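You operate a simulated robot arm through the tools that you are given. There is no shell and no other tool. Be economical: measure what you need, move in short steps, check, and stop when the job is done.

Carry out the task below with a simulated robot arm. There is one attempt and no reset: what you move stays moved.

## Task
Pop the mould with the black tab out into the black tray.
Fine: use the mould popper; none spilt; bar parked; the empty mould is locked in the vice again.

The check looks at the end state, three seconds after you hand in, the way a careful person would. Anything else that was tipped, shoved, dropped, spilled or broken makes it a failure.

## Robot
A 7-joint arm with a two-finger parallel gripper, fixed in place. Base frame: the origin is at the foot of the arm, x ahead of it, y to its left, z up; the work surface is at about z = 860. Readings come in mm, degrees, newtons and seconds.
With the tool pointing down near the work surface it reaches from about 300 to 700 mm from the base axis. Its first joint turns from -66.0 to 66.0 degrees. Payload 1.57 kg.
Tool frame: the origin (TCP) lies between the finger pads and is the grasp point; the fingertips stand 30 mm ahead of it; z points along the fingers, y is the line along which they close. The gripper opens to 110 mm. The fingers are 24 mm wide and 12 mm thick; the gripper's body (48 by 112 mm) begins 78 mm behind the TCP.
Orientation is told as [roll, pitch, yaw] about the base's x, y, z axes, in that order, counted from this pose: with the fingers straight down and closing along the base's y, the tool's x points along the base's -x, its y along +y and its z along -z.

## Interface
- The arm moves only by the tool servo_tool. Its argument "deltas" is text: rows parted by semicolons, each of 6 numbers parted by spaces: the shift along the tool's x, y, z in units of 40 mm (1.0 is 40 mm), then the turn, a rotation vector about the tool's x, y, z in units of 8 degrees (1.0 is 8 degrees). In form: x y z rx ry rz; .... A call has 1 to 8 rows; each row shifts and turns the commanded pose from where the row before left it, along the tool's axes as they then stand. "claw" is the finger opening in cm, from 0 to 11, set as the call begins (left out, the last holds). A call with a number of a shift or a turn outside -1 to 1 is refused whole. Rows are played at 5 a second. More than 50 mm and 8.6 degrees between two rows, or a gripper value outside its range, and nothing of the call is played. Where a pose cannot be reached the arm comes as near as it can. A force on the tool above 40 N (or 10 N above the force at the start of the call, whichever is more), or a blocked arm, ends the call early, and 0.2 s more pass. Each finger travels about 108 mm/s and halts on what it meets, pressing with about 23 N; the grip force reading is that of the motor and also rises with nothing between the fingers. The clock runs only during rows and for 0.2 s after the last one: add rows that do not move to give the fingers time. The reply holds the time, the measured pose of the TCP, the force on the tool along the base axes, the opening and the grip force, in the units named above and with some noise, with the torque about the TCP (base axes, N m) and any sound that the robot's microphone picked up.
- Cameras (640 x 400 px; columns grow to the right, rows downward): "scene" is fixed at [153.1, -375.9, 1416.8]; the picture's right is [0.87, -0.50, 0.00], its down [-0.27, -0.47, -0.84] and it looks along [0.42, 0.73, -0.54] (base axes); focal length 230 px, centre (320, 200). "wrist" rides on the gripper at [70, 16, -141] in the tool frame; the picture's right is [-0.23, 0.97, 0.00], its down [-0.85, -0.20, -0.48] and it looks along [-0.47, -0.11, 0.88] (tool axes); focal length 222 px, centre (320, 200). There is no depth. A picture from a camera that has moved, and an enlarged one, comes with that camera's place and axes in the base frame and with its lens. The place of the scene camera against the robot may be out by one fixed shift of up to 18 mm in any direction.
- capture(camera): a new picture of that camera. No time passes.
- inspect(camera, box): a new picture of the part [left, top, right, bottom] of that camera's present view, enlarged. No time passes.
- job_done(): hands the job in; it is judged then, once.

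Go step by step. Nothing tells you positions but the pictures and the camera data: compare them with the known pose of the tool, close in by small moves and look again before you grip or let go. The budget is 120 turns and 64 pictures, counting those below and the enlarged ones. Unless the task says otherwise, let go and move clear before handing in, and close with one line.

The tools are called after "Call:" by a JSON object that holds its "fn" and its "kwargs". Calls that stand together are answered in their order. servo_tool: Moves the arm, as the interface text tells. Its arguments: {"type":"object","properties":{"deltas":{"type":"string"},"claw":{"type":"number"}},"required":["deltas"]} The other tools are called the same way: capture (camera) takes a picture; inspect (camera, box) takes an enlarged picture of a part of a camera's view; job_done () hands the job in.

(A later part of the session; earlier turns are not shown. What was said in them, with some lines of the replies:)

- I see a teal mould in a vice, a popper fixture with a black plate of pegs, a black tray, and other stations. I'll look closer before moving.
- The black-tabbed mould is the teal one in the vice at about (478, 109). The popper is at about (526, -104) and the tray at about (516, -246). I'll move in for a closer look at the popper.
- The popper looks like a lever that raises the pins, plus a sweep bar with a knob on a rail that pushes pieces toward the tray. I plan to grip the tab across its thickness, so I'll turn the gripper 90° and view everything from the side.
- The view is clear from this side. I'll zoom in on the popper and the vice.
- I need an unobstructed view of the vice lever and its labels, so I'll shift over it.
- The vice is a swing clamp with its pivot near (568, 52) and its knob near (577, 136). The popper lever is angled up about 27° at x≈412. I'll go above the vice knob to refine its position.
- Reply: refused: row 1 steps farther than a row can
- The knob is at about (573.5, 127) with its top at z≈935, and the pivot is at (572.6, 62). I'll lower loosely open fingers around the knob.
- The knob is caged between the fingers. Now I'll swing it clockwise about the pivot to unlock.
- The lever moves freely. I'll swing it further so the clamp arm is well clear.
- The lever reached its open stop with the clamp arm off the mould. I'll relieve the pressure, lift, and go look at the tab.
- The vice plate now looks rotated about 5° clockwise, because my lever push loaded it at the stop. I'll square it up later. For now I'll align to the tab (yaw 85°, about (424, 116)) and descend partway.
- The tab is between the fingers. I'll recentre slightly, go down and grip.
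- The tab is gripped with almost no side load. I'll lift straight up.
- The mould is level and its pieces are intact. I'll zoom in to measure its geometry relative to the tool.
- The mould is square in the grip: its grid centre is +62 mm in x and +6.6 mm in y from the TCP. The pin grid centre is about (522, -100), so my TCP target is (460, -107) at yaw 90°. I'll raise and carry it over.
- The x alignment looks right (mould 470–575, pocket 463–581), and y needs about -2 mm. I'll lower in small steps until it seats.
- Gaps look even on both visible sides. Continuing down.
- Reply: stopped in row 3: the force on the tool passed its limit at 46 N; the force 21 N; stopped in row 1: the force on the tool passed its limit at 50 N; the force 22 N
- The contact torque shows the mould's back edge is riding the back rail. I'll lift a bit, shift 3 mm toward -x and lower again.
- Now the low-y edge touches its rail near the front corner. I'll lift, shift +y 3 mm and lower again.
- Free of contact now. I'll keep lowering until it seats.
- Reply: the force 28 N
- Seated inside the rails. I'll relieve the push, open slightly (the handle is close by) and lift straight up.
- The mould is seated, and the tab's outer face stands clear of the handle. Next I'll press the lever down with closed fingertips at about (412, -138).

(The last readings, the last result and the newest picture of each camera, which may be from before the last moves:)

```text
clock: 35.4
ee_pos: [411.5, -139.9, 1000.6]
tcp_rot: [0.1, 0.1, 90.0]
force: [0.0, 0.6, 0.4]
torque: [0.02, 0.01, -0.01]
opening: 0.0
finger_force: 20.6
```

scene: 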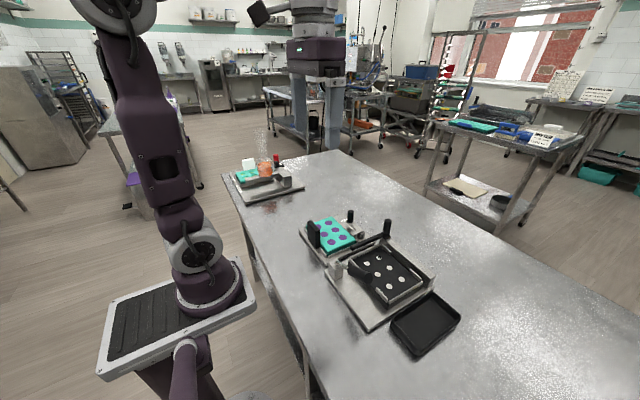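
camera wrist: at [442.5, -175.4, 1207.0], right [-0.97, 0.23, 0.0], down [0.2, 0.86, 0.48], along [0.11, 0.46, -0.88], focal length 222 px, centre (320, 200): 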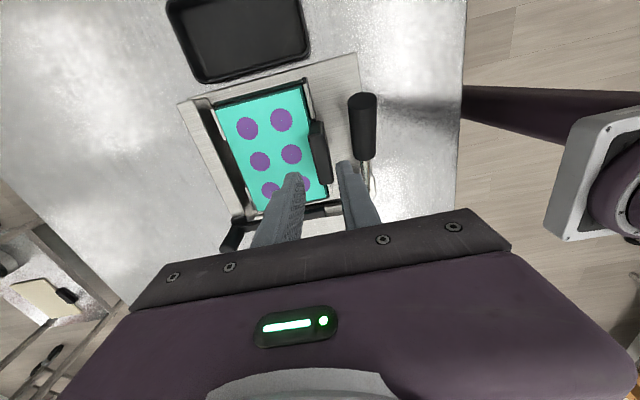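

Call:
{"fn": "inspect", "kwargs": {"camera": "scene", "box": [325, 205, 465, 325]}}

```text
3.33 times, centred on (395, 265) of scene
camera zoom: at [153.1, -375.9, 1416.8], right [0.87, -0.5, 0.0], down [-0.27, -0.47, -0.84], along [0.42, 0.73, -0.54], focal length 767 px, centre (70, -17)
```

zoom: 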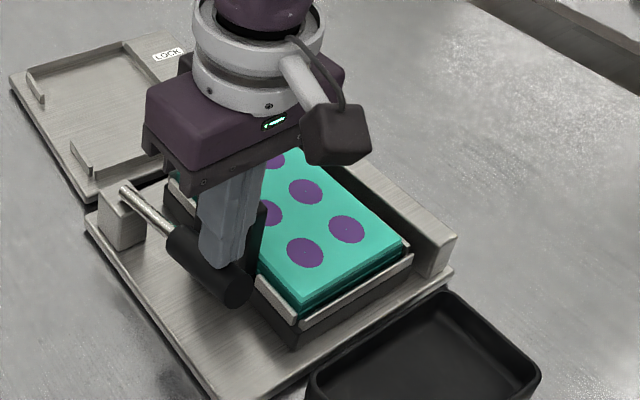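

The lever is following down easily. I'll continue to its stop.

Call:
{"fn": "servo_tool", "kwargs": {"deltas": "0 0 0.2 0 0 0;0 0 0.2 0 0 0;0 0 0.2 0 0 0;0 0 0.2 0 0 0;0 0 0.2 0 0 0;0 0 0 0 0 0"}}

Call:
{"fn": "inspect", "kwargs": {"camera": "scene", "box": [325, 205, 465, 325]}}

```text
clock: 36.7
ee_pos: [412.1, -140.3, 962.9]
tcp_rot: [0.0, 0.2, 89.9]
force: [-5.4, 3.4, 22.1]
torque: [0.38, 0.21, 0.03]
opening: 0.1
finger_force: 21.5
stopped in row 6: the force on the tool passed its limit at 44 N (the readings are from after the stop); the commanded pose is now the measured one
```

```text
3.33 times, centred on (395, 265) of scene
camera zoom: at [152.7, -375.7, 1416.9], right [0.87, -0.5, 0.0], down [-0.27, -0.47, -0.84], along [0.42, 0.73, -0.54], focal length 767 px, centre (70, -17)
```

zoom: 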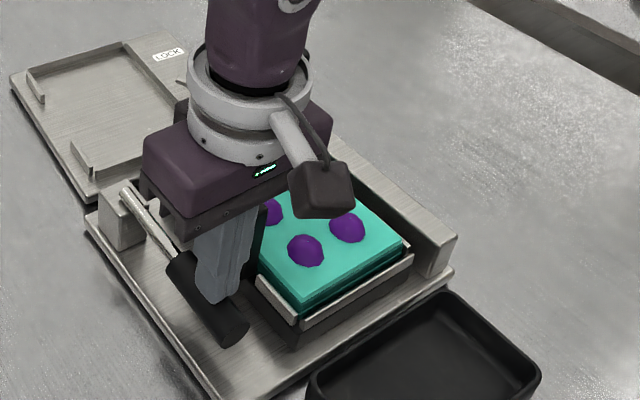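

The pieces have popped up. I'll back off and check whether the lever stays down.

Call:
{"fn": "servo_tool", "kwargs": {"deltas": "0 0 -0.4 0 0 0;0 0 -0.8 0 0 0;0 0 -0.9 0 0 0;0 0 0 0 0 0"}}

Call:
{"fn": "inspect", "kwargs": {"camera": "scene", "box": [325, 205, 465, 325]}}

Call:
{"fn": "capture", "kwargs": {"camera": "wrist"}}

```text
clock: 37.7
ee_pos: [411.6, -139.8, 1045.9]
tcp_rot: [-0.1, 0.2, 90.0]
force: [-0.2, -0.1, -0.6]
torque: [0.0, -0.01, -0.02]
opening: 0.0
finger_force: 21.0
```

```text
3.33 times, centred on (395, 265) of scene
camera zoom: at [153.1, -375.9, 1416.8], right [0.87, -0.5, 0.0], down [-0.27, -0.47, -0.84], along [0.42, 0.73, -0.54], focal length 767 px, centre (70, -17)
```

zoom: 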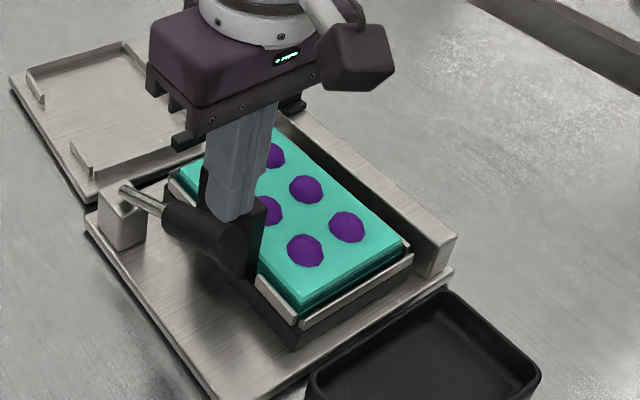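

```text
17 pictures are left
camera wrist: at [395.2, -210.2, 1189.0], right [-0.97, 0.23, 0.0], down [0.2, 0.86, 0.48], along [0.11, 0.46, -0.88], focal length 222 px, centre (320, 200)
```

wrist: 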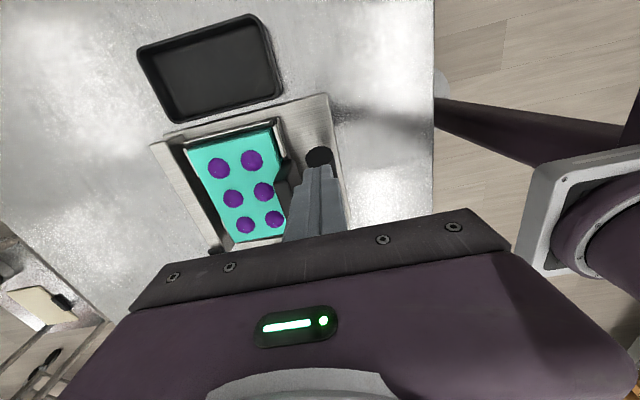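

The lever sprang back up and the six pieces sit loose on top. Next is the sweep bar: its knob top is near (604, -10, 978). I'll go above it and turn to yaw 0.

Call:
{"fn": "servo_tool", "kwargs": {"deltas": "0 0 -0.9 0 0 0;-0.65 -0.96 0 0 0 0;-0.65 -0.96 0 0 0 0;-0.65 -0.96 0 0 0 0;-0.65 -0.96 0 0 0 0;-0.65 -0.96 0 0 0 0;0 0 0 0 0 1;0 0 0 0 0 1"}}

Call:
{"fn": "servo_tool", "kwargs": {"deltas": "0 0 0 0 0 1;0 0 0 0 0 1;0 0 0 0 0 1;0 0 0 0 0 1;0 0 0 0 0 1;0 0 0 0 0 1;0 0 0 0 0 1;0 0 0 0 0 1", "claw": 5}}

Call:
{"fn": "servo_tool", "kwargs": {"deltas": "0 0 0 0 0 1;0 0 0 0 0 0.25;0 0 0 0 0 0"}}

Call:
{"fn": "capture", "kwargs": {"camera": "wrist"}}

```text
clock: 39.5
ee_pos: [605.2, -9.8, 1081.8]
tcp_rot: [-0.2, 0.1, 73.8]
force: [-0.9, 0.0, -0.1]
torque: [0.04, -0.02, 0.01]
opening: 0.0
finger_force: 21.1
```

```text
clock: 41.3
ee_pos: [604.3, -10.6, 1081.2]
tcp_rot: [-0.2, -0.1, 9.8]
force: [0.1, -0.8, -0.5]
torque: [0.01, -0.02, 0.0]
opening: 50.1
finger_force: 0.0
```

```text
clock: 42.1
ee_pos: [604.5, -10.0, 1081.8]
tcp_rot: [-0.4, -0.1, -0.1]
force: [0.4, 0.9, 0.1]
torque: [0.0, -0.04, -0.01]
opening: 50.2
finger_force: 0.0
```

```text
16 pictures are left
camera wrist: at [534.8, 6.5, 1223.8], right [0.23, 0.97, 0.0], down [0.85, -0.2, 0.48], along [0.47, -0.11, -0.88], focal length 222 px, centre (320, 200)
```

wrist: 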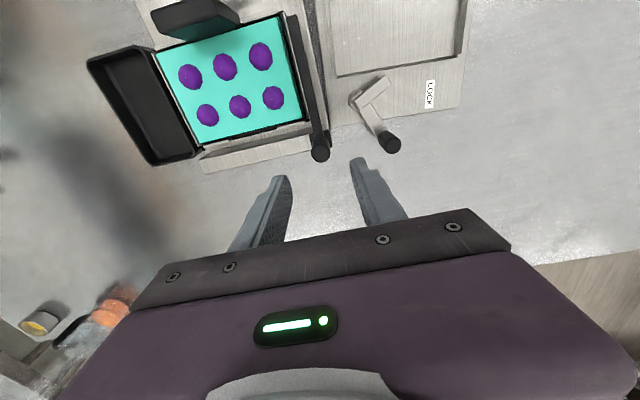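

The knob is at about (607.5, -10.5), right under the tool. I'll lower the open fingers around it.

Call:
{"fn": "servo_tool", "kwargs": {"deltas": "-0.075 0 0.8 0 0 0;0 0 0.9 0 0 0;0 0 0.8 0 0 0;0 0 0.05 0 0 0;0 0 0 0 0 0", "claw": 3.6}}

Call:
{"fn": "capture", "kwargs": {"camera": "wrist"}}

```text
clock: 43.3
ee_pos: [606.9, -10.6, 978.9]
tcp_rot: [-0.3, -0.1, -0.1]
force: [0.4, 0.1, 0.9]
torque: [0.02, -0.01, 0.01]
opening: 35.7
finger_force: 0.1
```

```text
15 pictures are left
camera wrist: at [538.2, 6.1, 1121.4], right [0.23, 0.97, 0.0], down [0.85, -0.2, 0.48], along [0.47, -0.11, -0.88], focal length 222 px, centre (320, 200)
```

wrist: 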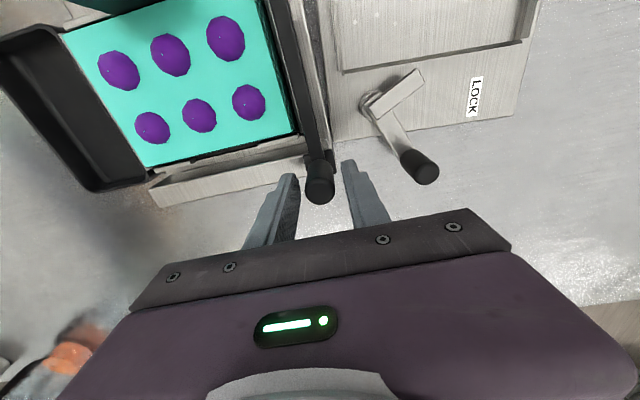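

The knob is caged. I'll sweep slowly toward the tray.

Call:
{"fn": "servo_tool", "kwargs": {"deltas": "0 -0.2 0 0 0 0;0 -0.25 0 0 0 0;0 -0.25 0 0 0 0;0 -0.25 0 0 0 0;0 -0.25 0 0 0 0;0 -0.25 0 0 0 0;0 -0.25 0 0 0 0;0 -0.25 0 0 0 0"}}

Call:
{"fn": "capture", "kwargs": {"camera": "wrist"}}

```text
clock: 45.1
ee_pos: [606.7, -87.7, 980.1]
tcp_rot: [-0.3, 0.0, 0.0]
force: [-0.3, 0.7, 0.6]
torque: [0.0, 0.0, -0.01]
opening: 36.7
finger_force: 0.4
```

```text
14 pictures are left
camera wrist: at [537.7, -72.1, 1122.6], right [0.23, 0.97, 0.0], down [0.85, -0.2, 0.48], along [0.47, -0.11, -0.88], focal length 222 px, centre (320, 200)
```

wrist: 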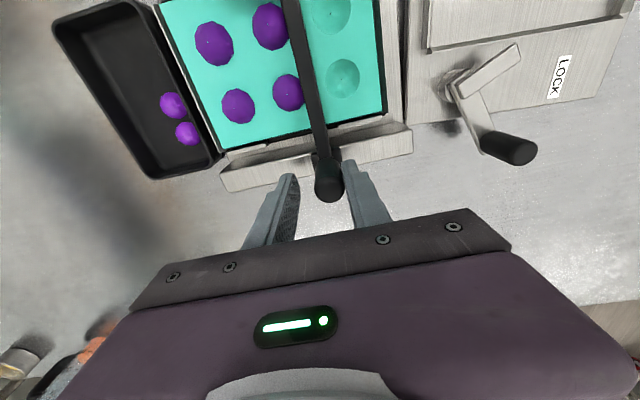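

Sweeping works: two pieces are in the tray and four are still ahead of the bar. Continuing slowly.

Call:
{"fn": "servo_tool", "kwargs": {"deltas": "0 -0.2 0 0 0 0;0 -0.2 0 0 0 0;0 -0.2 0 0 0 0;0 -0.2 0 0 0 0;0 -0.2 0 0 0 0;0 -0.2 0 0 0 0;0 -0.2 0 0 0 0;0 -0.2 0 0 0 0"}}

Call:
{"fn": "servo_tool", "kwargs": {"deltas": "0 -0.2 0 0 0 0;0 -0.2 0 0 0 0;0 -0.15 0 0 0 0;0 0 0 0 0 0"}}

Call:
{"fn": "capture", "kwargs": {"camera": "wrist"}}

```text
clock: 46.9
ee_pos: [607.2, -152.4, 979.9]
tcp_rot: [-0.3, -0.2, 0.0]
force: [-0.1, 0.6, 0.3]
torque: [0.03, -0.01, 0.01]
opening: 36.8
finger_force: 0.4
```

```text
clock: 47.9
ee_pos: [606.7, -174.4, 980.3]
tcp_rot: [-0.3, 0.0, -0.1]
force: [-0.3, 0.8, 0.8]
torque: [0.05, 0.01, -0.03]
opening: 36.5
finger_force: 0.3
```

```text
13 pictures are left
camera wrist: at [537.0, -158.7, 1122.1], right [0.23, 0.97, 0.0], down [0.85, -0.2, 0.48], along [0.47, -0.11, -0.88], focal length 222 px, centre (320, 200)
```

wrist: 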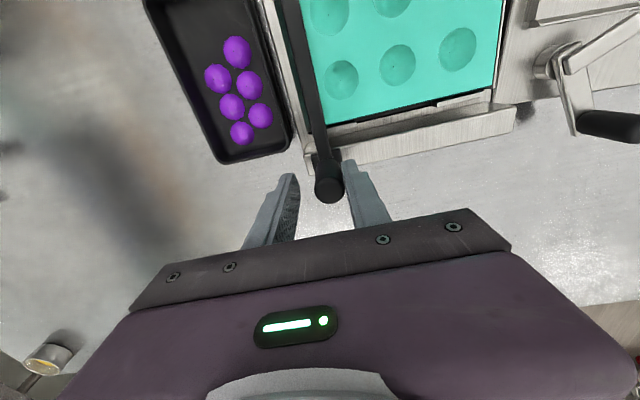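

All six pieces are in the tray. I'll return the bar to its parked position.

Call:
{"fn": "servo_tool", "kwargs": {"deltas": "0 0.3 0 0 0 0;0 0.4 0 0 0 0;0 0.4 0 0 0 0;0 0.4 0 0 0 0;0 0.4 0 0 0 0;0 0.4 0 0 0 0;0 0.4 0 0 0 0;0 0.4 0 0 0 0"}}

Call:
{"fn": "servo_tool", "kwargs": {"deltas": "0 0.3 0 0 0 0;0 0.3 0 0 0 0;0 0.15 0 0 0 0;0 0.05 0 0 0 0;0 0.05 0 0 0 0;0 0 0 0 0 0"}}

Call:
{"fn": "capture", "kwargs": {"camera": "wrist"}}

```text
clock: 49.7
ee_pos: [606.7, -50.7, 978.6]
tcp_rot: [-0.3, -0.1, -0.1]
force: [0.9, -0.6, -0.4]
torque: [-0.07, -0.02, 0.0]
opening: 37.1
finger_force: 0.5
```

```text
clock: 51.1
ee_pos: [606.5, -16.6, 981.0]
tcp_rot: [-0.2, -0.1, -0.1]
force: [0.4, -0.2, 0.1]
torque: [0.0, -0.02, -0.01]
opening: 36.6
finger_force: 0.4
```

```text
12 pictures are left
camera wrist: at [537.9, 0.1, 1122.1], right [0.23, 0.97, 0.0], down [0.85, -0.2, 0.48], along [0.47, -0.11, -0.88], focal length 222 px, centre (320, 200)
```

wrist: 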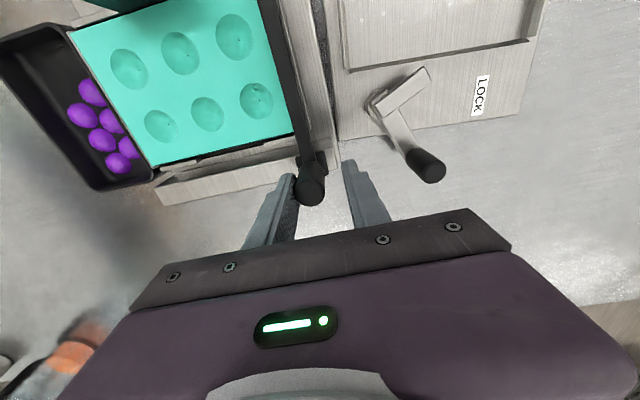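

The knob is still about 12 mm short of its parked spot. I'll push it the rest of the way gently.

Call:
{"fn": "servo_tool", "kwargs": {"deltas": "0 0.1 0 0 0 0;0 0.1 0 0 0 0;0 0.08 0 0 0 0;0 0.04 0 0 0 0;0 0 0 0 0 0"}}

```text
clock: 52.3
ee_pos: [606.8, -3.9, 979.3]
tcp_rot: [-0.2, -0.1, 0.0]
force: [-0.2, -1.2, 0.3]
torque: [0.01, -0.02, -0.02]
opening: 36.6
finger_force: 0.5
```

The bar is parked again. With the mould out, I'll square the vice: first clear the knob and go behind the vice's far edge at high y, fingers closed.

Call:
{"fn": "servo_tool", "kwargs": {"deltas": "0 -0.14 0 0 0 0;0 0 -0.8 0 0 0;0 0 -0.8 0 0 0;-0.3 1 0 0 0 0;-0.3 1 0 0 0 0;-0.25 1 0 0 0 0;-0.25 1 0 0 0 0;0 0.8 0 0 0 0"}}

Call:
{"fn": "servo_tool", "kwargs": {"deltas": "0 0 0 0 0 0;0 0 0 0 0 0;0 0 0 0 0 0", "claw": 0}}

Call:
{"fn": "capture", "kwargs": {"camera": "wrist"}}

```text
clock: 54.1
ee_pos: [646.9, 180.3, 1041.8]
tcp_rot: [-0.4, 0.0, -0.1]
force: [-0.2, 0.1, 0.0]
torque: [0.01, -0.04, 0.01]
opening: 35.8
finger_force: 0.1
out of reach, approached as far as the arm can: row 8
```

```text
clock: 54.9
ee_pos: [647.3, 181.7, 1042.5]
tcp_rot: [-0.3, -0.1, -0.1]
force: [0.2, 0.1, -0.1]
torque: [0.0, 0.02, -0.04]
opening: 0.0
finger_force: 21.6
```

```text
11 pictures are left
camera wrist: at [577.6, 197.8, 1184.5], right [0.23, 0.97, 0.0], down [0.85, -0.2, 0.48], along [0.47, -0.11, -0.88], focal length 222 px, centre (320, 200)
```

wrist: 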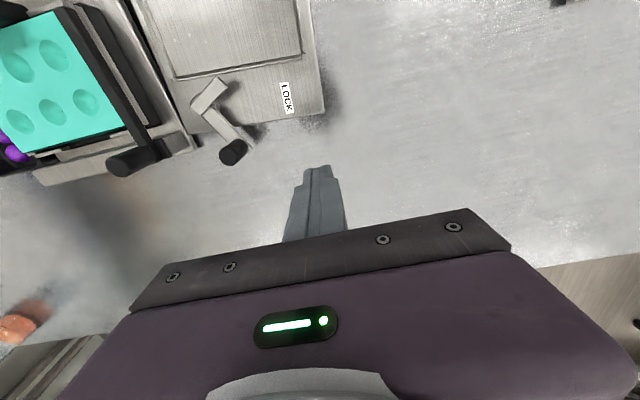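

The vice plate's back edge runs from (602, 7) to (614, 196). I'll lower behind it at y≈180 and nudge it about 11 mm in -x.

Call:
{"fn": "servo_tool", "kwargs": {"deltas": "0.15 0 0.9 0 0 0;0 0 0.9 0 0 0;0 0 0.9 0 0 0;0 0 0.8 0 0 0;0 0 0.2 0 0 0;0 0 0 0 0 0"}}

```text
clock: 56.3
ee_pos: [640.3, 179.8, 895.0]
tcp_rot: [-0.3, -0.1, -0.1]
force: [-0.2, -0.8, -0.5]
torque: [-0.04, -0.03, 0.0]
opening: 0.0
finger_force: 21.5
```

Call:
{"fn": "servo_tool", "kwargs": {"deltas": "0.12 0 0 0 0 0;0.12 0 0 0 0 0;0.1 0 0 0 0 0;0.1 0 0 0 0 0;0.08 0 0 0 0 0;0.08 0 0 0 0 0"}}

Call:
{"fn": "capture", "kwargs": {"camera": "wrist"}}

```text
clock: 57.7
ee_pos: [617.2, 178.5, 895.1]
tcp_rot: [-0.1, -0.1, -0.1]
force: [13.5, 2.2, 3.9]
torque: [0.11, -0.29, -0.07]
opening: 0.0
finger_force: 21.1
```

```text
10 pictures are left
camera wrist: at [547.1, 196.2, 1037.3], right [0.23, 0.97, 0.0], down [0.85, -0.2, 0.48], along [0.47, -0.11, -0.88], focal length 222 px, centre (320, 200)
```

wrist: 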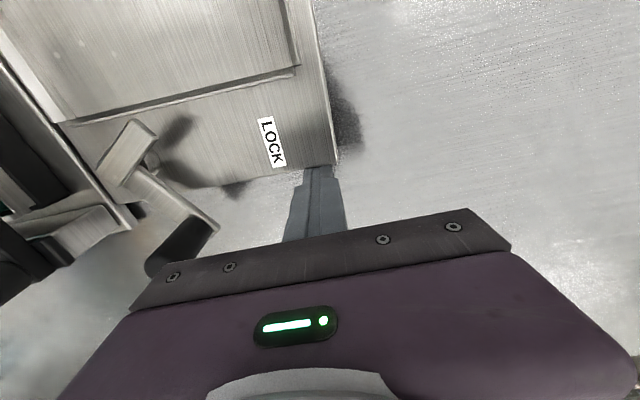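

Call:
{"fn": "servo_tool", "kwargs": {"deltas": "0.06 0 0 0 0 0;0.06 0 0 0 0 0;0 0 0 0 0 0"}}

Call:
{"fn": "servo_tool", "kwargs": {"deltas": "-0.4 0 0 0 0 0;0 0 -1 0 0 0;0 0 -1 0 0 0;0.8 0 -0.8 0 0 0;0.8 -0.6 -0.5 0 0 0;0.8 -0.6 -0.5 0 0 0;0.8 -0.6 0 0 0 0;0.6 -0.6 0 0 0 0"}}

Call:
{"fn": "capture", "kwargs": {"camera": "wrist"}}

```text
clock: 58.5
ee_pos: [611.3, 178.9, 893.5]
tcp_rot: [-0.2, -0.1, -0.1]
force: [15.2, -0.1, 2.0]
torque: [0.09, -0.3, -0.03]
opening: 0.0
finger_force: 21.0
```

```text
clock: 60.3
ee_pos: [472.9, 85.0, 1048.4]
tcp_rot: [-0.2, -0.2, -0.1]
force: [0.6, 0.0, 0.6]
torque: [-0.01, -0.01, 0.01]
opening: 0.2
finger_force: 20.8
```

```text
9 pictures are left
camera wrist: at [405.1, 101.6, 1190.0], right [0.23, 0.97, 0.0], down [0.85, -0.2, 0.48], along [0.47, -0.11, -0.88], focal length 222 px, centre (320, 200)
```

wrist: 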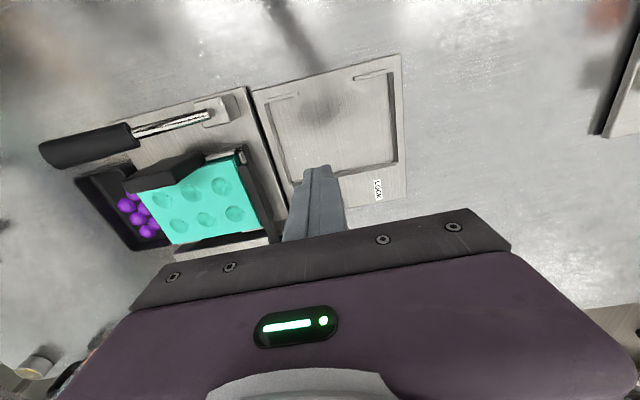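

The yaw is now corrected to about 0. The vice still sits about 11 mm too far toward the popper, so I'll push it +y using the inside wall of the empty pocket.

Call:
{"fn": "servo_tool", "kwargs": {"deltas": "-0.34 0.88 0 0 0 0;-0.34 0.88 0 0 0 0;0 0 1 0 0 0;0 0 1 0 0 0;0 0 1 0 0 0;0 0 0.5 0 0 0;0 0 0 0 0 0"}}

Call:
{"fn": "servo_tool", "kwargs": {"deltas": "0 0 0.05 0 0 0;0 0 0.05 0 0 0;0 0 0.05 0 0 0;0 0 0 0 0 0"}}

```text
clock: 61.9
ee_pos: [503.0, 155.7, 905.6]
tcp_rot: [-0.3, 0.0, 0.0]
force: [-1.4, -0.2, 1.1]
torque: [0.01, 0.07, -0.01]
opening: 0.0
finger_force: 21.5
```

```text
clock: 62.4
ee_pos: [502.5, 153.9, 907.0]
tcp_rot: [-0.2, -0.2, 0.0]
force: [-4.7, -2.0, 13.3]
torque: [0.02, 0.28, 0.02]
opening: 0.0
finger_force: 22.0
stopped in row 2: the force on the tool passed its limit at 48 N (the readings are from after the stop); the commanded pose is now the measured one
```

The pocket floor is at z≈876. I'll raise 2 mm, then push +y.

Call:
{"fn": "servo_tool", "kwargs": {"deltas": "0 0 -0.06 0 0 0;0 0.2 0 0 0 0;0 0.2 0 0 0 0;0 0 0 0 0 0"}}

Call:
{"fn": "servo_tool", "kwargs": {"deltas": "0 0.1 0 0 0 0;0 0.1 0 0 0 0;0 0.08 0 0 0 0;0 0 0 0 0 0"}}

```text
clock: 63.4
ee_pos: [503.6, 169.9, 908.5]
tcp_rot: [-0.3, -0.1, -0.1]
force: [-0.4, -0.5, -0.3]
torque: [-0.01, 0.02, 0.02]
opening: 0.1
finger_force: 20.7
```

```text
clock: 64.4
ee_pos: [502.8, 180.4, 908.9]
tcp_rot: [-0.1, -0.1, 0.0]
force: [-1.5, -15.0, 4.3]
torque: [-0.35, 0.03, -0.04]
opening: 0.0
finger_force: 21.9
```

Call:
{"fn": "servo_tool", "kwargs": {"deltas": "0 0.06 0 0 0 0;0 0.05 0 0 0 0;0 0 0 0 0 0"}}

Call:
{"fn": "servo_tool", "kwargs": {"deltas": "0 -0.3 0 0 0 0;0 0 -1 0 0 0;0 0 -1 0 0 0;0 0 -1 0 0 0;0.6 -0.9 -0.5 0 0 0;0.1 -0.9 0 0 0 0;0 0 0 0 0 0"}}

Call:
{"fn": "capture", "kwargs": {"camera": "wrist"}}

```text
clock: 65.2
ee_pos: [503.3, 185.7, 908.5]
tcp_rot: [-0.2, -0.2, -0.1]
force: [1.3, -17.2, 4.1]
torque: [-0.46, -0.03, -0.07]
opening: 0.0
finger_force: 21.5
```

```text
clock: 66.8
ee_pos: [476.4, 101.3, 1047.9]
tcp_rot: [-0.3, -0.2, 0.0]
force: [-0.4, -0.2, 0.6]
torque: [0.0, -0.01, 0.03]
opening: 0.0
finger_force: 21.7
```

```text
8 pictures are left
camera wrist: at [405.9, 117.5, 1189.8], right [0.23, 0.97, 0.0], down [0.85, -0.2, 0.48], along [0.47, -0.11, -0.88], focal length 222 px, centre (320, 200)
```

wrist: 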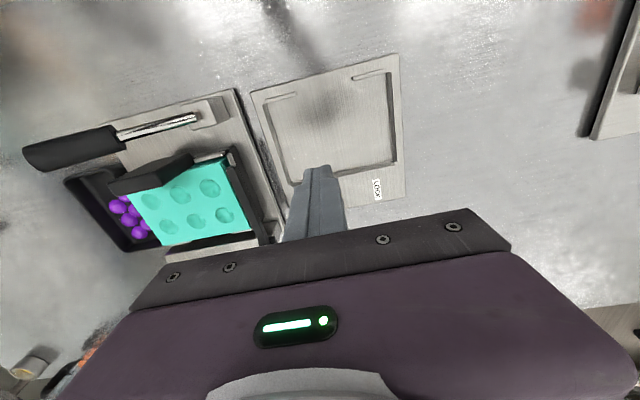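

The vice is now within a few mm of its starting pose and square. I'll take one enlarged look at the pocket for reinsertion.

Call:
{"fn": "inspect", "kwargs": {"camera": "wrist", "box": [225, 45, 415, 205]}}

```text
2.50 times, centred on (320, 125) of wrist
camera zoom: at [405.9, 117.5, 1189.8], right [0.23, 0.97, 0.0], down [0.85, -0.2, 0.48], along [0.47, -0.11, -0.88], focal length 555 px, centre (320, 388)
```

zoom: 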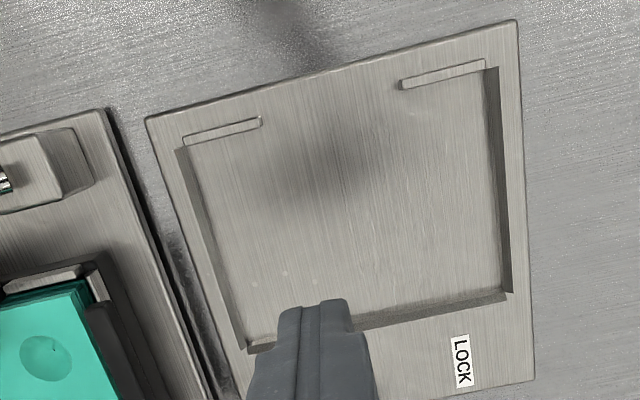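

The pocket centre is about (476, 120), which gives a replacement TCP of (413.5, 113.5). I'll go back to the mould and regrip the tab where I released it.

Call:
{"fn": "servo_tool", "kwargs": {"deltas": "0 0 -0.3 0 0 -1;0 0 0 0 0 -1;0 0 0 0 0 -1;0 0 0 0 0 -1;0 0 0 0 0 -1;0 0 0 0 0 -1;0 0 0 0 0 -1;0 0 0 0 0 -1", "claw": 3}}

Call:
{"fn": "servo_tool", "kwargs": {"deltas": "0 0 0 0 0 -1;0 0 0 0 0 -1;0 0 0 0 0 -1;0 0 0 0 0 -0.25;0.8 0.15 0 0 0 0;0.8 0.15 0 0 0 0;0.8 0.15 0 0 0 0;0.8 0 0 0 0 0"}}

Call:
{"fn": "servo_tool", "kwargs": {"deltas": "0.8 0 0 0 0 0;0.8 0 0 0 0 0;0.37 0 0 0 0 0;0 0 0 0 0 0"}}

```text
clock: 68.6
ee_pos: [474.7, 102.0, 1060.3]
tcp_rot: [-0.2, 0.1, 64.1]
force: [0.2, 0.6, 0.8]
torque: [0.0, -0.03, 0.01]
opening: 29.9
finger_force: 0.2
```

```text
clock: 70.4
ee_pos: [456.0, -25.9, 1061.7]
tcp_rot: [0.0, 0.3, 90.0]
force: [-0.1, -0.1, -0.7]
torque: [0.01, -0.01, -0.01]
opening: 30.1
finger_force: 0.2
```

```text
clock: 71.4
ee_pos: [455.9, -104.9, 1061.4]
tcp_rot: [-0.1, 0.1, 89.9]
force: [-0.9, 0.1, 0.7]
torque: [0.04, -0.04, -0.01]
opening: 30.1
finger_force: 0.1
```

Call:
{"fn": "servo_tool", "kwargs": {"deltas": "0 -0.05 0.7 0 0 0;0 0 0.7 0 0 0;0 0 0 0 0 0"}}

Call:
{"fn": "inspect", "kwargs": {"camera": "wrist", "box": [220, 80, 420, 240]}}

```text
clock: 72.2
ee_pos: [458.0, -104.2, 1005.6]
tcp_rot: [0.0, 0.1, 90.0]
force: [0.8, -0.4, 0.1]
torque: [-0.03, -0.02, 0.04]
opening: 29.8
finger_force: 0.1
```

```text
2.50 times, centred on (320, 160) of wrist
camera zoom: at [441.9, -174.1, 1147.3], right [-0.97, 0.23, 0.0], down [0.2, 0.86, 0.48], along [0.11, 0.46, -0.88], focal length 555 px, centre (320, 300)
```

zoom: 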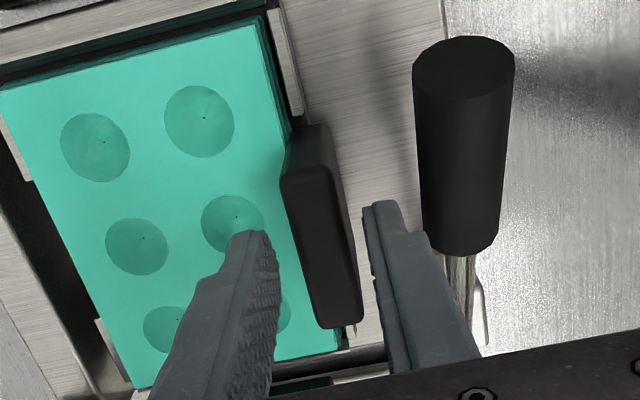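

The tab is aligned with the fingers. I'll descend and grip.

Call:
{"fn": "servo_tool", "kwargs": {"deltas": "0 0 0.45 0 0 0;0 0 0.45 0 0 0;0 0 0.42 0 0 0;0 0 0 0 0 0"}}

Call:
{"fn": "servo_tool", "kwargs": {"deltas": "0 0 0 0 0 0;0 0 0 0 0 0;0 0 0 0 0 0;0 0 0 0 0 0", "claw": 0.8}}

Call:
{"fn": "servo_tool", "kwargs": {"deltas": "0 0 -0.3 0 0 0;0 0 -0.5 0 0 0;0 0 -0.7 0 0 0;0 0 -0.8 0 0 0;0 0 0 0 0 0"}}

```text
clock: 73.2
ee_pos: [458.0, -103.9, 951.9]
tcp_rot: [0.0, 0.3, 89.9]
force: [-0.4, -0.5, 1.0]
torque: [0.02, 0.0, 0.0]
opening: 30.1
finger_force: 0.1
```

```text
clock: 74.2
ee_pos: [457.7, -105.5, 953.3]
tcp_rot: [-0.1, 0.2, 90.0]
force: [0.2, -0.2, -0.3]
torque: [-0.02, 0.09, 0.01]
opening: 17.8
finger_force: 23.1
```

```text
clock: 75.4
ee_pos: [457.2, -103.6, 1043.9]
tcp_rot: [-0.1, 0.2, 89.9]
force: [-0.3, -0.9, -0.6]
torque: [0.0, 0.05, -0.02]
opening: 17.8
finger_force: 22.9
```

Call:
{"fn": "servo_tool", "kwargs": {"deltas": "-0.8 0 0 0 0 0;-0.8 0 0 0 0 0;-0.8 0 0 0 0 0;-0.8 0 0 0 0 0;-0.8 0.3 0 0 0 0;-0.8 0.4 0 0 0 0;-0.63 0.38 0 0 0 0;0 0 0 0 0 0"}}

Call:
{"fn": "servo_tool", "kwargs": {"deltas": "0 0 0.8 0 0 0;0 0 0.8 0 0 0;0 0 0.5 0 0 0;0 0 0 0 0 0"}}

Call:
{"fn": "inspect", "kwargs": {"camera": "wrist", "box": [120, 30, 380, 220]}}

```text
clock: 77.2
ee_pos: [415.5, 113.3, 1043.5]
tcp_rot: [-0.2, 0.3, 90.0]
force: [0.4, -0.6, -0.7]
torque: [-0.01, 0.07, 0.03]
opening: 17.6
finger_force: 23.0
```

```text
clock: 78.2
ee_pos: [415.8, 113.3, 958.9]
tcp_rot: [-0.1, 0.2, 89.9]
force: [1.3, 0.2, -2.1]
torque: [0.0, 0.06, 0.03]
opening: 17.8
finger_force: 22.8
```

```text
2.11 times, centred on (250, 125) of wrist
camera zoom: at [399.7, 43.4, 1101.8], right [-0.97, 0.23, 0.0], down [0.2, 0.86, 0.48], along [0.11, 0.46, -0.88], focal length 468 px, centre (467, 358)
```

zoom: 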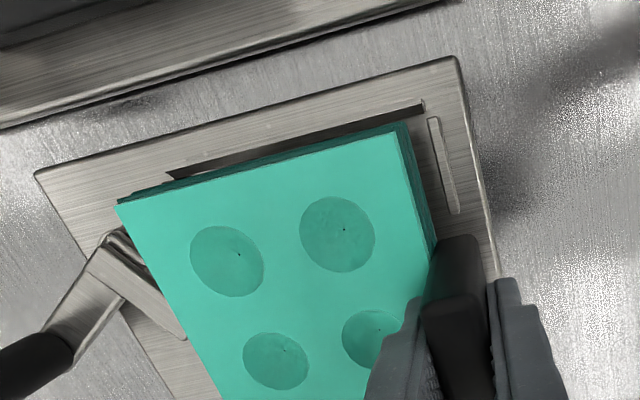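

Margins look good; a 2 mm shift in -x centres it. Lowering into the vice.

Call:
{"fn": "servo_tool", "kwargs": {"deltas": "0 0.05 0.2 0 0 0;0 0 0.2 0 0 0;0 0 0.1 0 0 0;0 0 0 0 0 0"}}

Call:
{"fn": "servo_tool", "kwargs": {"deltas": "0 0 0.08 0 0 0;0 0 0.06 0 0 0;0 0 0.05 0 0 0;0 0 0 0 0 0"}}

```text
clock: 79.2
ee_pos: [414.4, 112.7, 938.4]
tcp_rot: [-0.2, 0.2, 90.0]
force: [0.3, 0.1, -2.4]
torque: [0.0, 0.1, -0.01]
opening: 17.7
finger_force: 22.9
```

```text
clock: 80.2
ee_pos: [413.4, 113.2, 931.6]
tcp_rot: [-0.1, 0.3, 89.9]
force: [-0.7, -0.2, -1.2]
torque: [0.0, 0.08, 0.02]
opening: 17.7
finger_force: 22.6
```

Call:
{"fn": "servo_tool", "kwargs": {"deltas": "0 0 0.04 0 0 0;0 0 0 0 0 0"}}

Call:
{"fn": "servo_tool", "kwargs": {"deltas": "0 0 0.03 0 0 0;0 0 0 0 0 0"}}

```text
clock: 80.8
ee_pos: [415.4, 112.7, 929.3]
tcp_rot: [-0.1, 0.2, 89.8]
force: [0.5, -0.2, -1.8]
torque: [-0.02, 0.06, 0.03]
opening: 18.0
finger_force: 23.3
```

```text
clock: 81.4
ee_pos: [414.5, 112.7, 928.5]
tcp_rot: [-0.1, 0.4, 90.0]
force: [-0.1, 0.9, -1.2]
torque: [-0.01, 0.06, -0.05]
opening: 17.5
finger_force: 23.4
```

Call:
{"fn": "servo_tool", "kwargs": {"deltas": "0 0 0.03 0 0 0;0 0 0 0 0 0"}}

Call:
{"fn": "servo_tool", "kwargs": {"deltas": "0 0 0.03 0 0 0;0 0 0 0 0 0"}}

```text
clock: 82.0
ee_pos: [414.9, 112.0, 928.1]
tcp_rot: [-0.2, 0.2, 90.0]
force: [-3.1, -0.8, 25.2]
torque: [-0.06, 0.17, 0.03]
opening: 17.6
finger_force: 23.0
```

```text
clock: 82.4
ee_pos: [414.1, 112.3, 928.5]
tcp_rot: [-0.3, 0.3, 90.0]
force: [-5.1, -0.5, 11.6]
torque: [0.37, 0.31, 0.11]
opening: 17.9
finger_force: 23.1
stopped in row 1: the force on the tool passed its limit at 46 N (the readings are from after the stop); the commanded pose is now the measured one
```

The mould has seated on the vice floor at the expected height. Release and lift.

Call:
{"fn": "servo_tool", "kwargs": {"deltas": "0 0 -0.02 0 0 0;0 0 0 0 0 0"}}

Call:
{"fn": "servo_tool", "kwargs": {"deltas": "0 0 0 0 0 0;0 0 0 0 0 0;0 0 -0.3 0 0 0;0 0 -0.9 0 0 0;0 0 -0.9 0 0 0;0 -0.2 -0.5 0 0 0;0 0 0 0 0 0", "claw": 3.4}}

Call:
{"fn": "inspect", "kwargs": {"camera": "wrist", "box": [100, 20, 400, 230]}}

```text
clock: 83.0
ee_pos: [414.0, 112.9, 927.8]
tcp_rot: [-0.2, 0.2, 89.9]
force: [-2.3, 1.1, -2.7]
torque: [0.17, 0.49, -0.15]
opening: 18.0
finger_force: 22.6
```

```text
clock: 84.6
ee_pos: [420.8, 112.9, 1032.3]
tcp_rot: [-0.3, 0.2, 90.1]
force: [0.1, 0.1, -1.2]
torque: [0.0, -0.03, 0.01]
opening: 34.2
finger_force: 0.2
```

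```text
1.90 times, centred on (250, 125) of wrist
camera zoom: at [405.1, 43.4, 1174.9], right [-0.97, 0.23, -0.01], down [0.2, 0.86, 0.48], along [0.11, 0.46, -0.88], focal length 423 px, centre (453, 343)
```

zoom: 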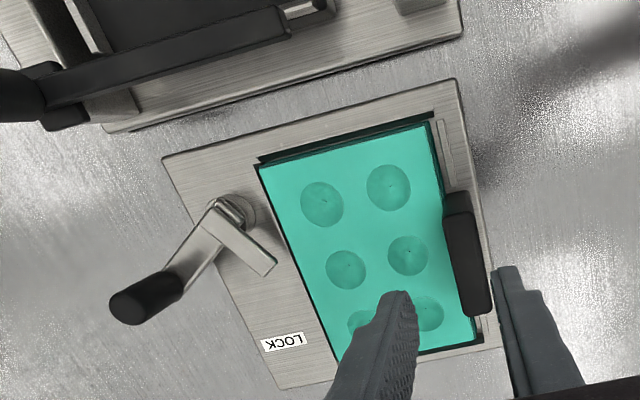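

The empty mould is in the vice. The lever knob is now near (625, 98) with the lever about 61° open. I'll go over it at yaw 29°.

Call:
{"fn": "servo_tool", "kwargs": {"deltas": "0 -1 0 0 0 0;0 -1 0 0 0 0;0.1 -1 0 0 0 0;0.1 -1 0 0 0 0;0.17 -1.0 0 0 0 0;0 -0.1 0 0 0 1;0 0 0 0 0 1;0 0 0 0 0 1", "claw": 4.4}}

Call:
{"fn": "servo_tool", "kwargs": {"deltas": "0 0 0 0 0 1;0 0 0 0 0 1;0 0 0 0 0 1;0 0 0 0 0 1;0 0 0.5 0 0 0.6;0 0 0.2 0 0 0;0 0 0 0 0 0"}}

Call:
{"fn": "capture", "kwargs": {"camera": "wrist"}}

```text
clock: 86.4
ee_pos: [625.5, 98.6, 1034.2]
tcp_rot: [-0.3, 0.1, 65.9]
force: [-0.1, -0.8, -0.3]
torque: [-0.01, 0.02, 0.02]
opening: 44.3
finger_force: 0.1
```

```text
clock: 88.0
ee_pos: [626.6, 97.6, 1005.3]
tcp_rot: [-0.3, 0.0, 29.1]
force: [0.4, -0.2, 0.4]
torque: [-0.01, -0.01, -0.02]
opening: 43.9
finger_force: 0.1
```

```text
3 pictures are left
camera wrist: at [557.4, 78.5, 1147.3], right [-0.28, 0.96, -0.01], down [0.84, 0.24, 0.48], along [0.46, 0.13, -0.88], focal length 222 px, centre (320, 200)
```

wrist: 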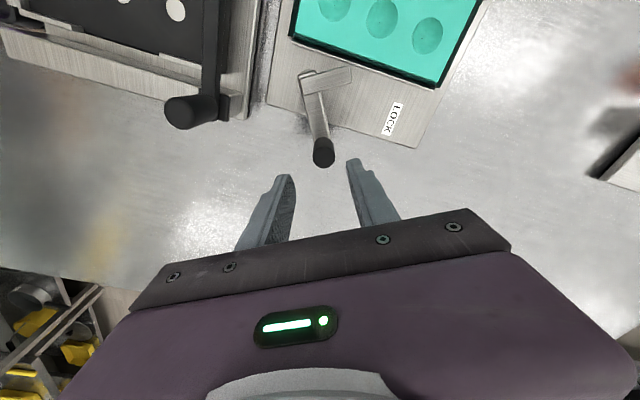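

The pivot is (561, 66.5) and the knob is (616, 99), at about 59°. I'll correct position and lower around the knob.

Call:
{"fn": "servo_tool", "kwargs": {"deltas": "0.214 0.156 0 0 0 0;0 0 0.6 0 0 0;0 0 0.6 0 0 0;0 0 0.6 0 0 0;0 0 0 0 0 0"}}

Call:
{"fn": "servo_tool", "kwargs": {"deltas": "0 0 0 0 0 0;0 0 0 0 0 0", "claw": 3.2}}

```text
clock: 89.2
ee_pos: [615.8, 100.2, 932.8]
tcp_rot: [-0.3, -0.1, 29.2]
force: [0.0, 0.4, -0.2]
torque: [0.02, 0.0, -0.01]
opening: 44.2
finger_force: 0.1
```

```text
clock: 89.8
ee_pos: [615.6, 99.5, 932.0]
tcp_rot: [-0.3, -0.2, 29.2]
force: [0.0, -0.8, 0.4]
torque: [-0.01, 0.03, 0.0]
opening: 32.1
finger_force: 0.2
```

Call:
{"fn": "servo_tool", "kwargs": {"deltas": "0.016 0.226 0 0 0 -1;0.016 0.226 0 0 0 -1;0.016 0.226 0 0 0 -1;0.016 0.226 0 0 0 -1;0.016 0.226 0 0 0 -1;0.016 0.226 0 0 0 -1;0 0 0 0 0 0"}}

Call:
{"fn": "servo_tool", "kwargs": {"deltas": "0.004 0.113 0 0 0 -0.5;0.004 0.113 0 0 0 -0.5;0 0 0 0 0 0"}}

```text
clock: 91.4
ee_pos: [573.5, 130.6, 933.7]
tcp_rot: [-0.3, 0.2, 77.4]
force: [0.1, 1.1, -0.4]
torque: [0.0, 0.02, -0.04]
opening: 32.4
finger_force: 0.4
```

```text
clock: 92.2
ee_pos: [565.7, 132.4, 932.9]
tcp_rot: [-0.3, 0.2, 85.3]
force: [0.0, -0.3, -0.1]
torque: [0.03, -0.02, 0.03]
opening: 32.1
finger_force: 0.0
```

Call:
{"fn": "servo_tool", "kwargs": {"deltas": "0 0.06 0 0 0 -0.2;0 0.06 0 0 0 -0.2;0 0 0 0 0 0"}}

Call:
{"fn": "capture", "kwargs": {"camera": "wrist"}}

```text
clock: 93.0
ee_pos: [560.1, 133.7, 932.5]
tcp_rot: [-0.3, 0.3, 88.5]
force: [2.8, -1.5, -0.7]
torque: [0.0, 0.01, 0.01]
opening: 34.4
finger_force: 0.7
```

```text
2 pictures are left
camera wrist: at [542.2, 63.4, 1075.4], right [-0.97, 0.25, -0.01], down [0.22, 0.85, 0.48], along [0.13, 0.46, -0.88], focal length 222 px, centre (320, 200)
```

wrist: 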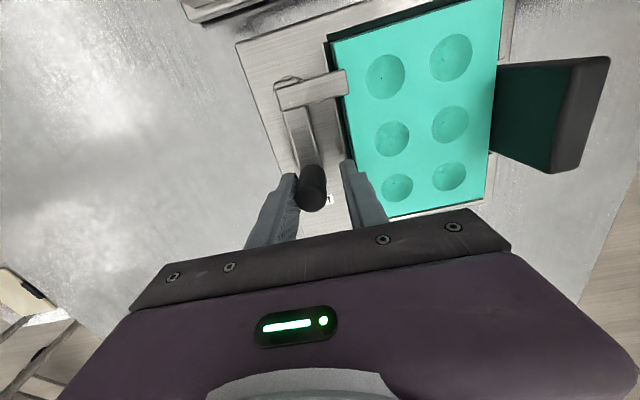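

The arm is over the mould and the lever is close to its lock stop. I'll nudge gently to finish.

Call:
{"fn": "servo_tool", "kwargs": {"deltas": "0 0.04 0 0 0 -0.1;0 0 0 0 0 0"}}

Call:
{"fn": "servo_tool", "kwargs": {"deltas": "0 0.03 0 0 0 0;0 0 0 0 0 0"}}

```text
clock: 93.6
ee_pos: [559.2, 133.1, 931.8]
tcp_rot: [-0.3, 0.2, 89.2]
force: [6.7, -1.9, -0.4]
torque: [0.02, 0.05, -0.03]
opening: 37.0
finger_force: 2.6
```

```text
clock: 94.2
ee_pos: [557.6, 132.8, 932.5]
tcp_rot: [-0.3, 0.2, 89.2]
force: [7.9, -2.3, -1.5]
torque: [0.17, 0.08, -0.02]
opening: 39.4
finger_force: 3.7
```

The stop is reached (the fingers yield and the knob holds). I'll back off, lift clear and check.

Call:
{"fn": "servo_tool", "kwargs": {"deltas": "0 -0.13 0 0 0 0;0 0 0 0 0 0;0 0 -0.8 0 0 0;0 0 -1 0 0 0;0 0 -1 0 0 0;0.5 0.5 -0.6 0 0 0;0.5 0.5 0 0 0 0;0 0 0 0 0 0"}}

Call:
{"fn": "capture", "kwargs": {"camera": "wrist"}}

```text
clock: 96.0
ee_pos: [523.1, 94.2, 1069.0]
tcp_rot: [-0.3, 0.3, 89.2]
force: [0.0, 0.9, 0.7]
torque: [-0.03, -0.03, 0.0]
opening: 31.8
finger_force: 0.0
```

```text
1 pictures are left
camera wrist: at [504.8, 24.6, 1211.3], right [-0.97, 0.24, -0.01], down [0.21, 0.85, 0.48], along [0.12, 0.46, -0.88], focal length 222 px, centre (320, 200)
```

wrist: 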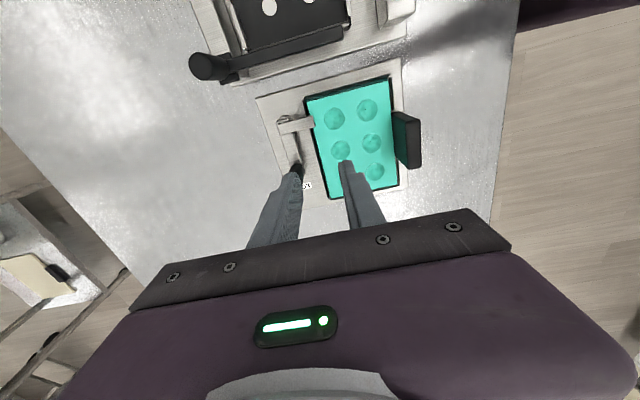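

The vice is square, the arm is clamped on the mould and the bar is parked. One last look at the whole scene.

Call:
{"fn": "inspect", "kwargs": {"camera": "scene", "box": [280, 190, 480, 360]}}

```text
2.35 times, centred on (380, 275) of scene
camera zoom: at [153.1, -375.9, 1416.8], right [0.87, -0.5, 0.0], down [-0.27, -0.47, -0.84], along [0.42, 0.73, -0.54], focal length 542 px, centre (179, 24)
```

zoom: 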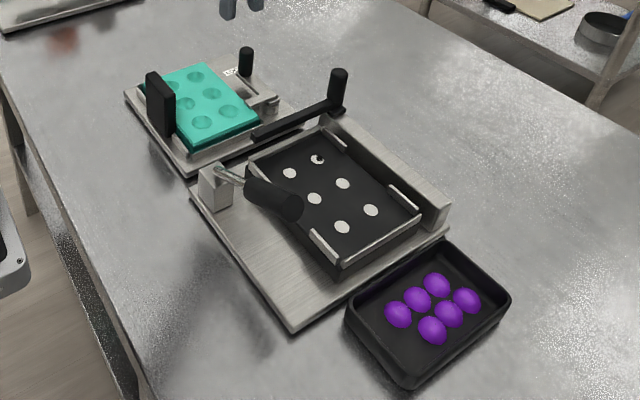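

The final view matches the starting layout: six pieces in the black tray, bar parked, lever up and the empty mould clamped in the vice. Handing in.

Call:
{"fn": "job_done", "kwargs": {}}

```text
The job is handed in.
```

The job is handed in: all six pieces went from the black-tabbed mould into the black tray with none spilt, the bar is parked, and the empty mould is locked back in the vice. Unlocking the vice turned it about 5°; I squared it again, and it now sits about 5 mm from where it started.
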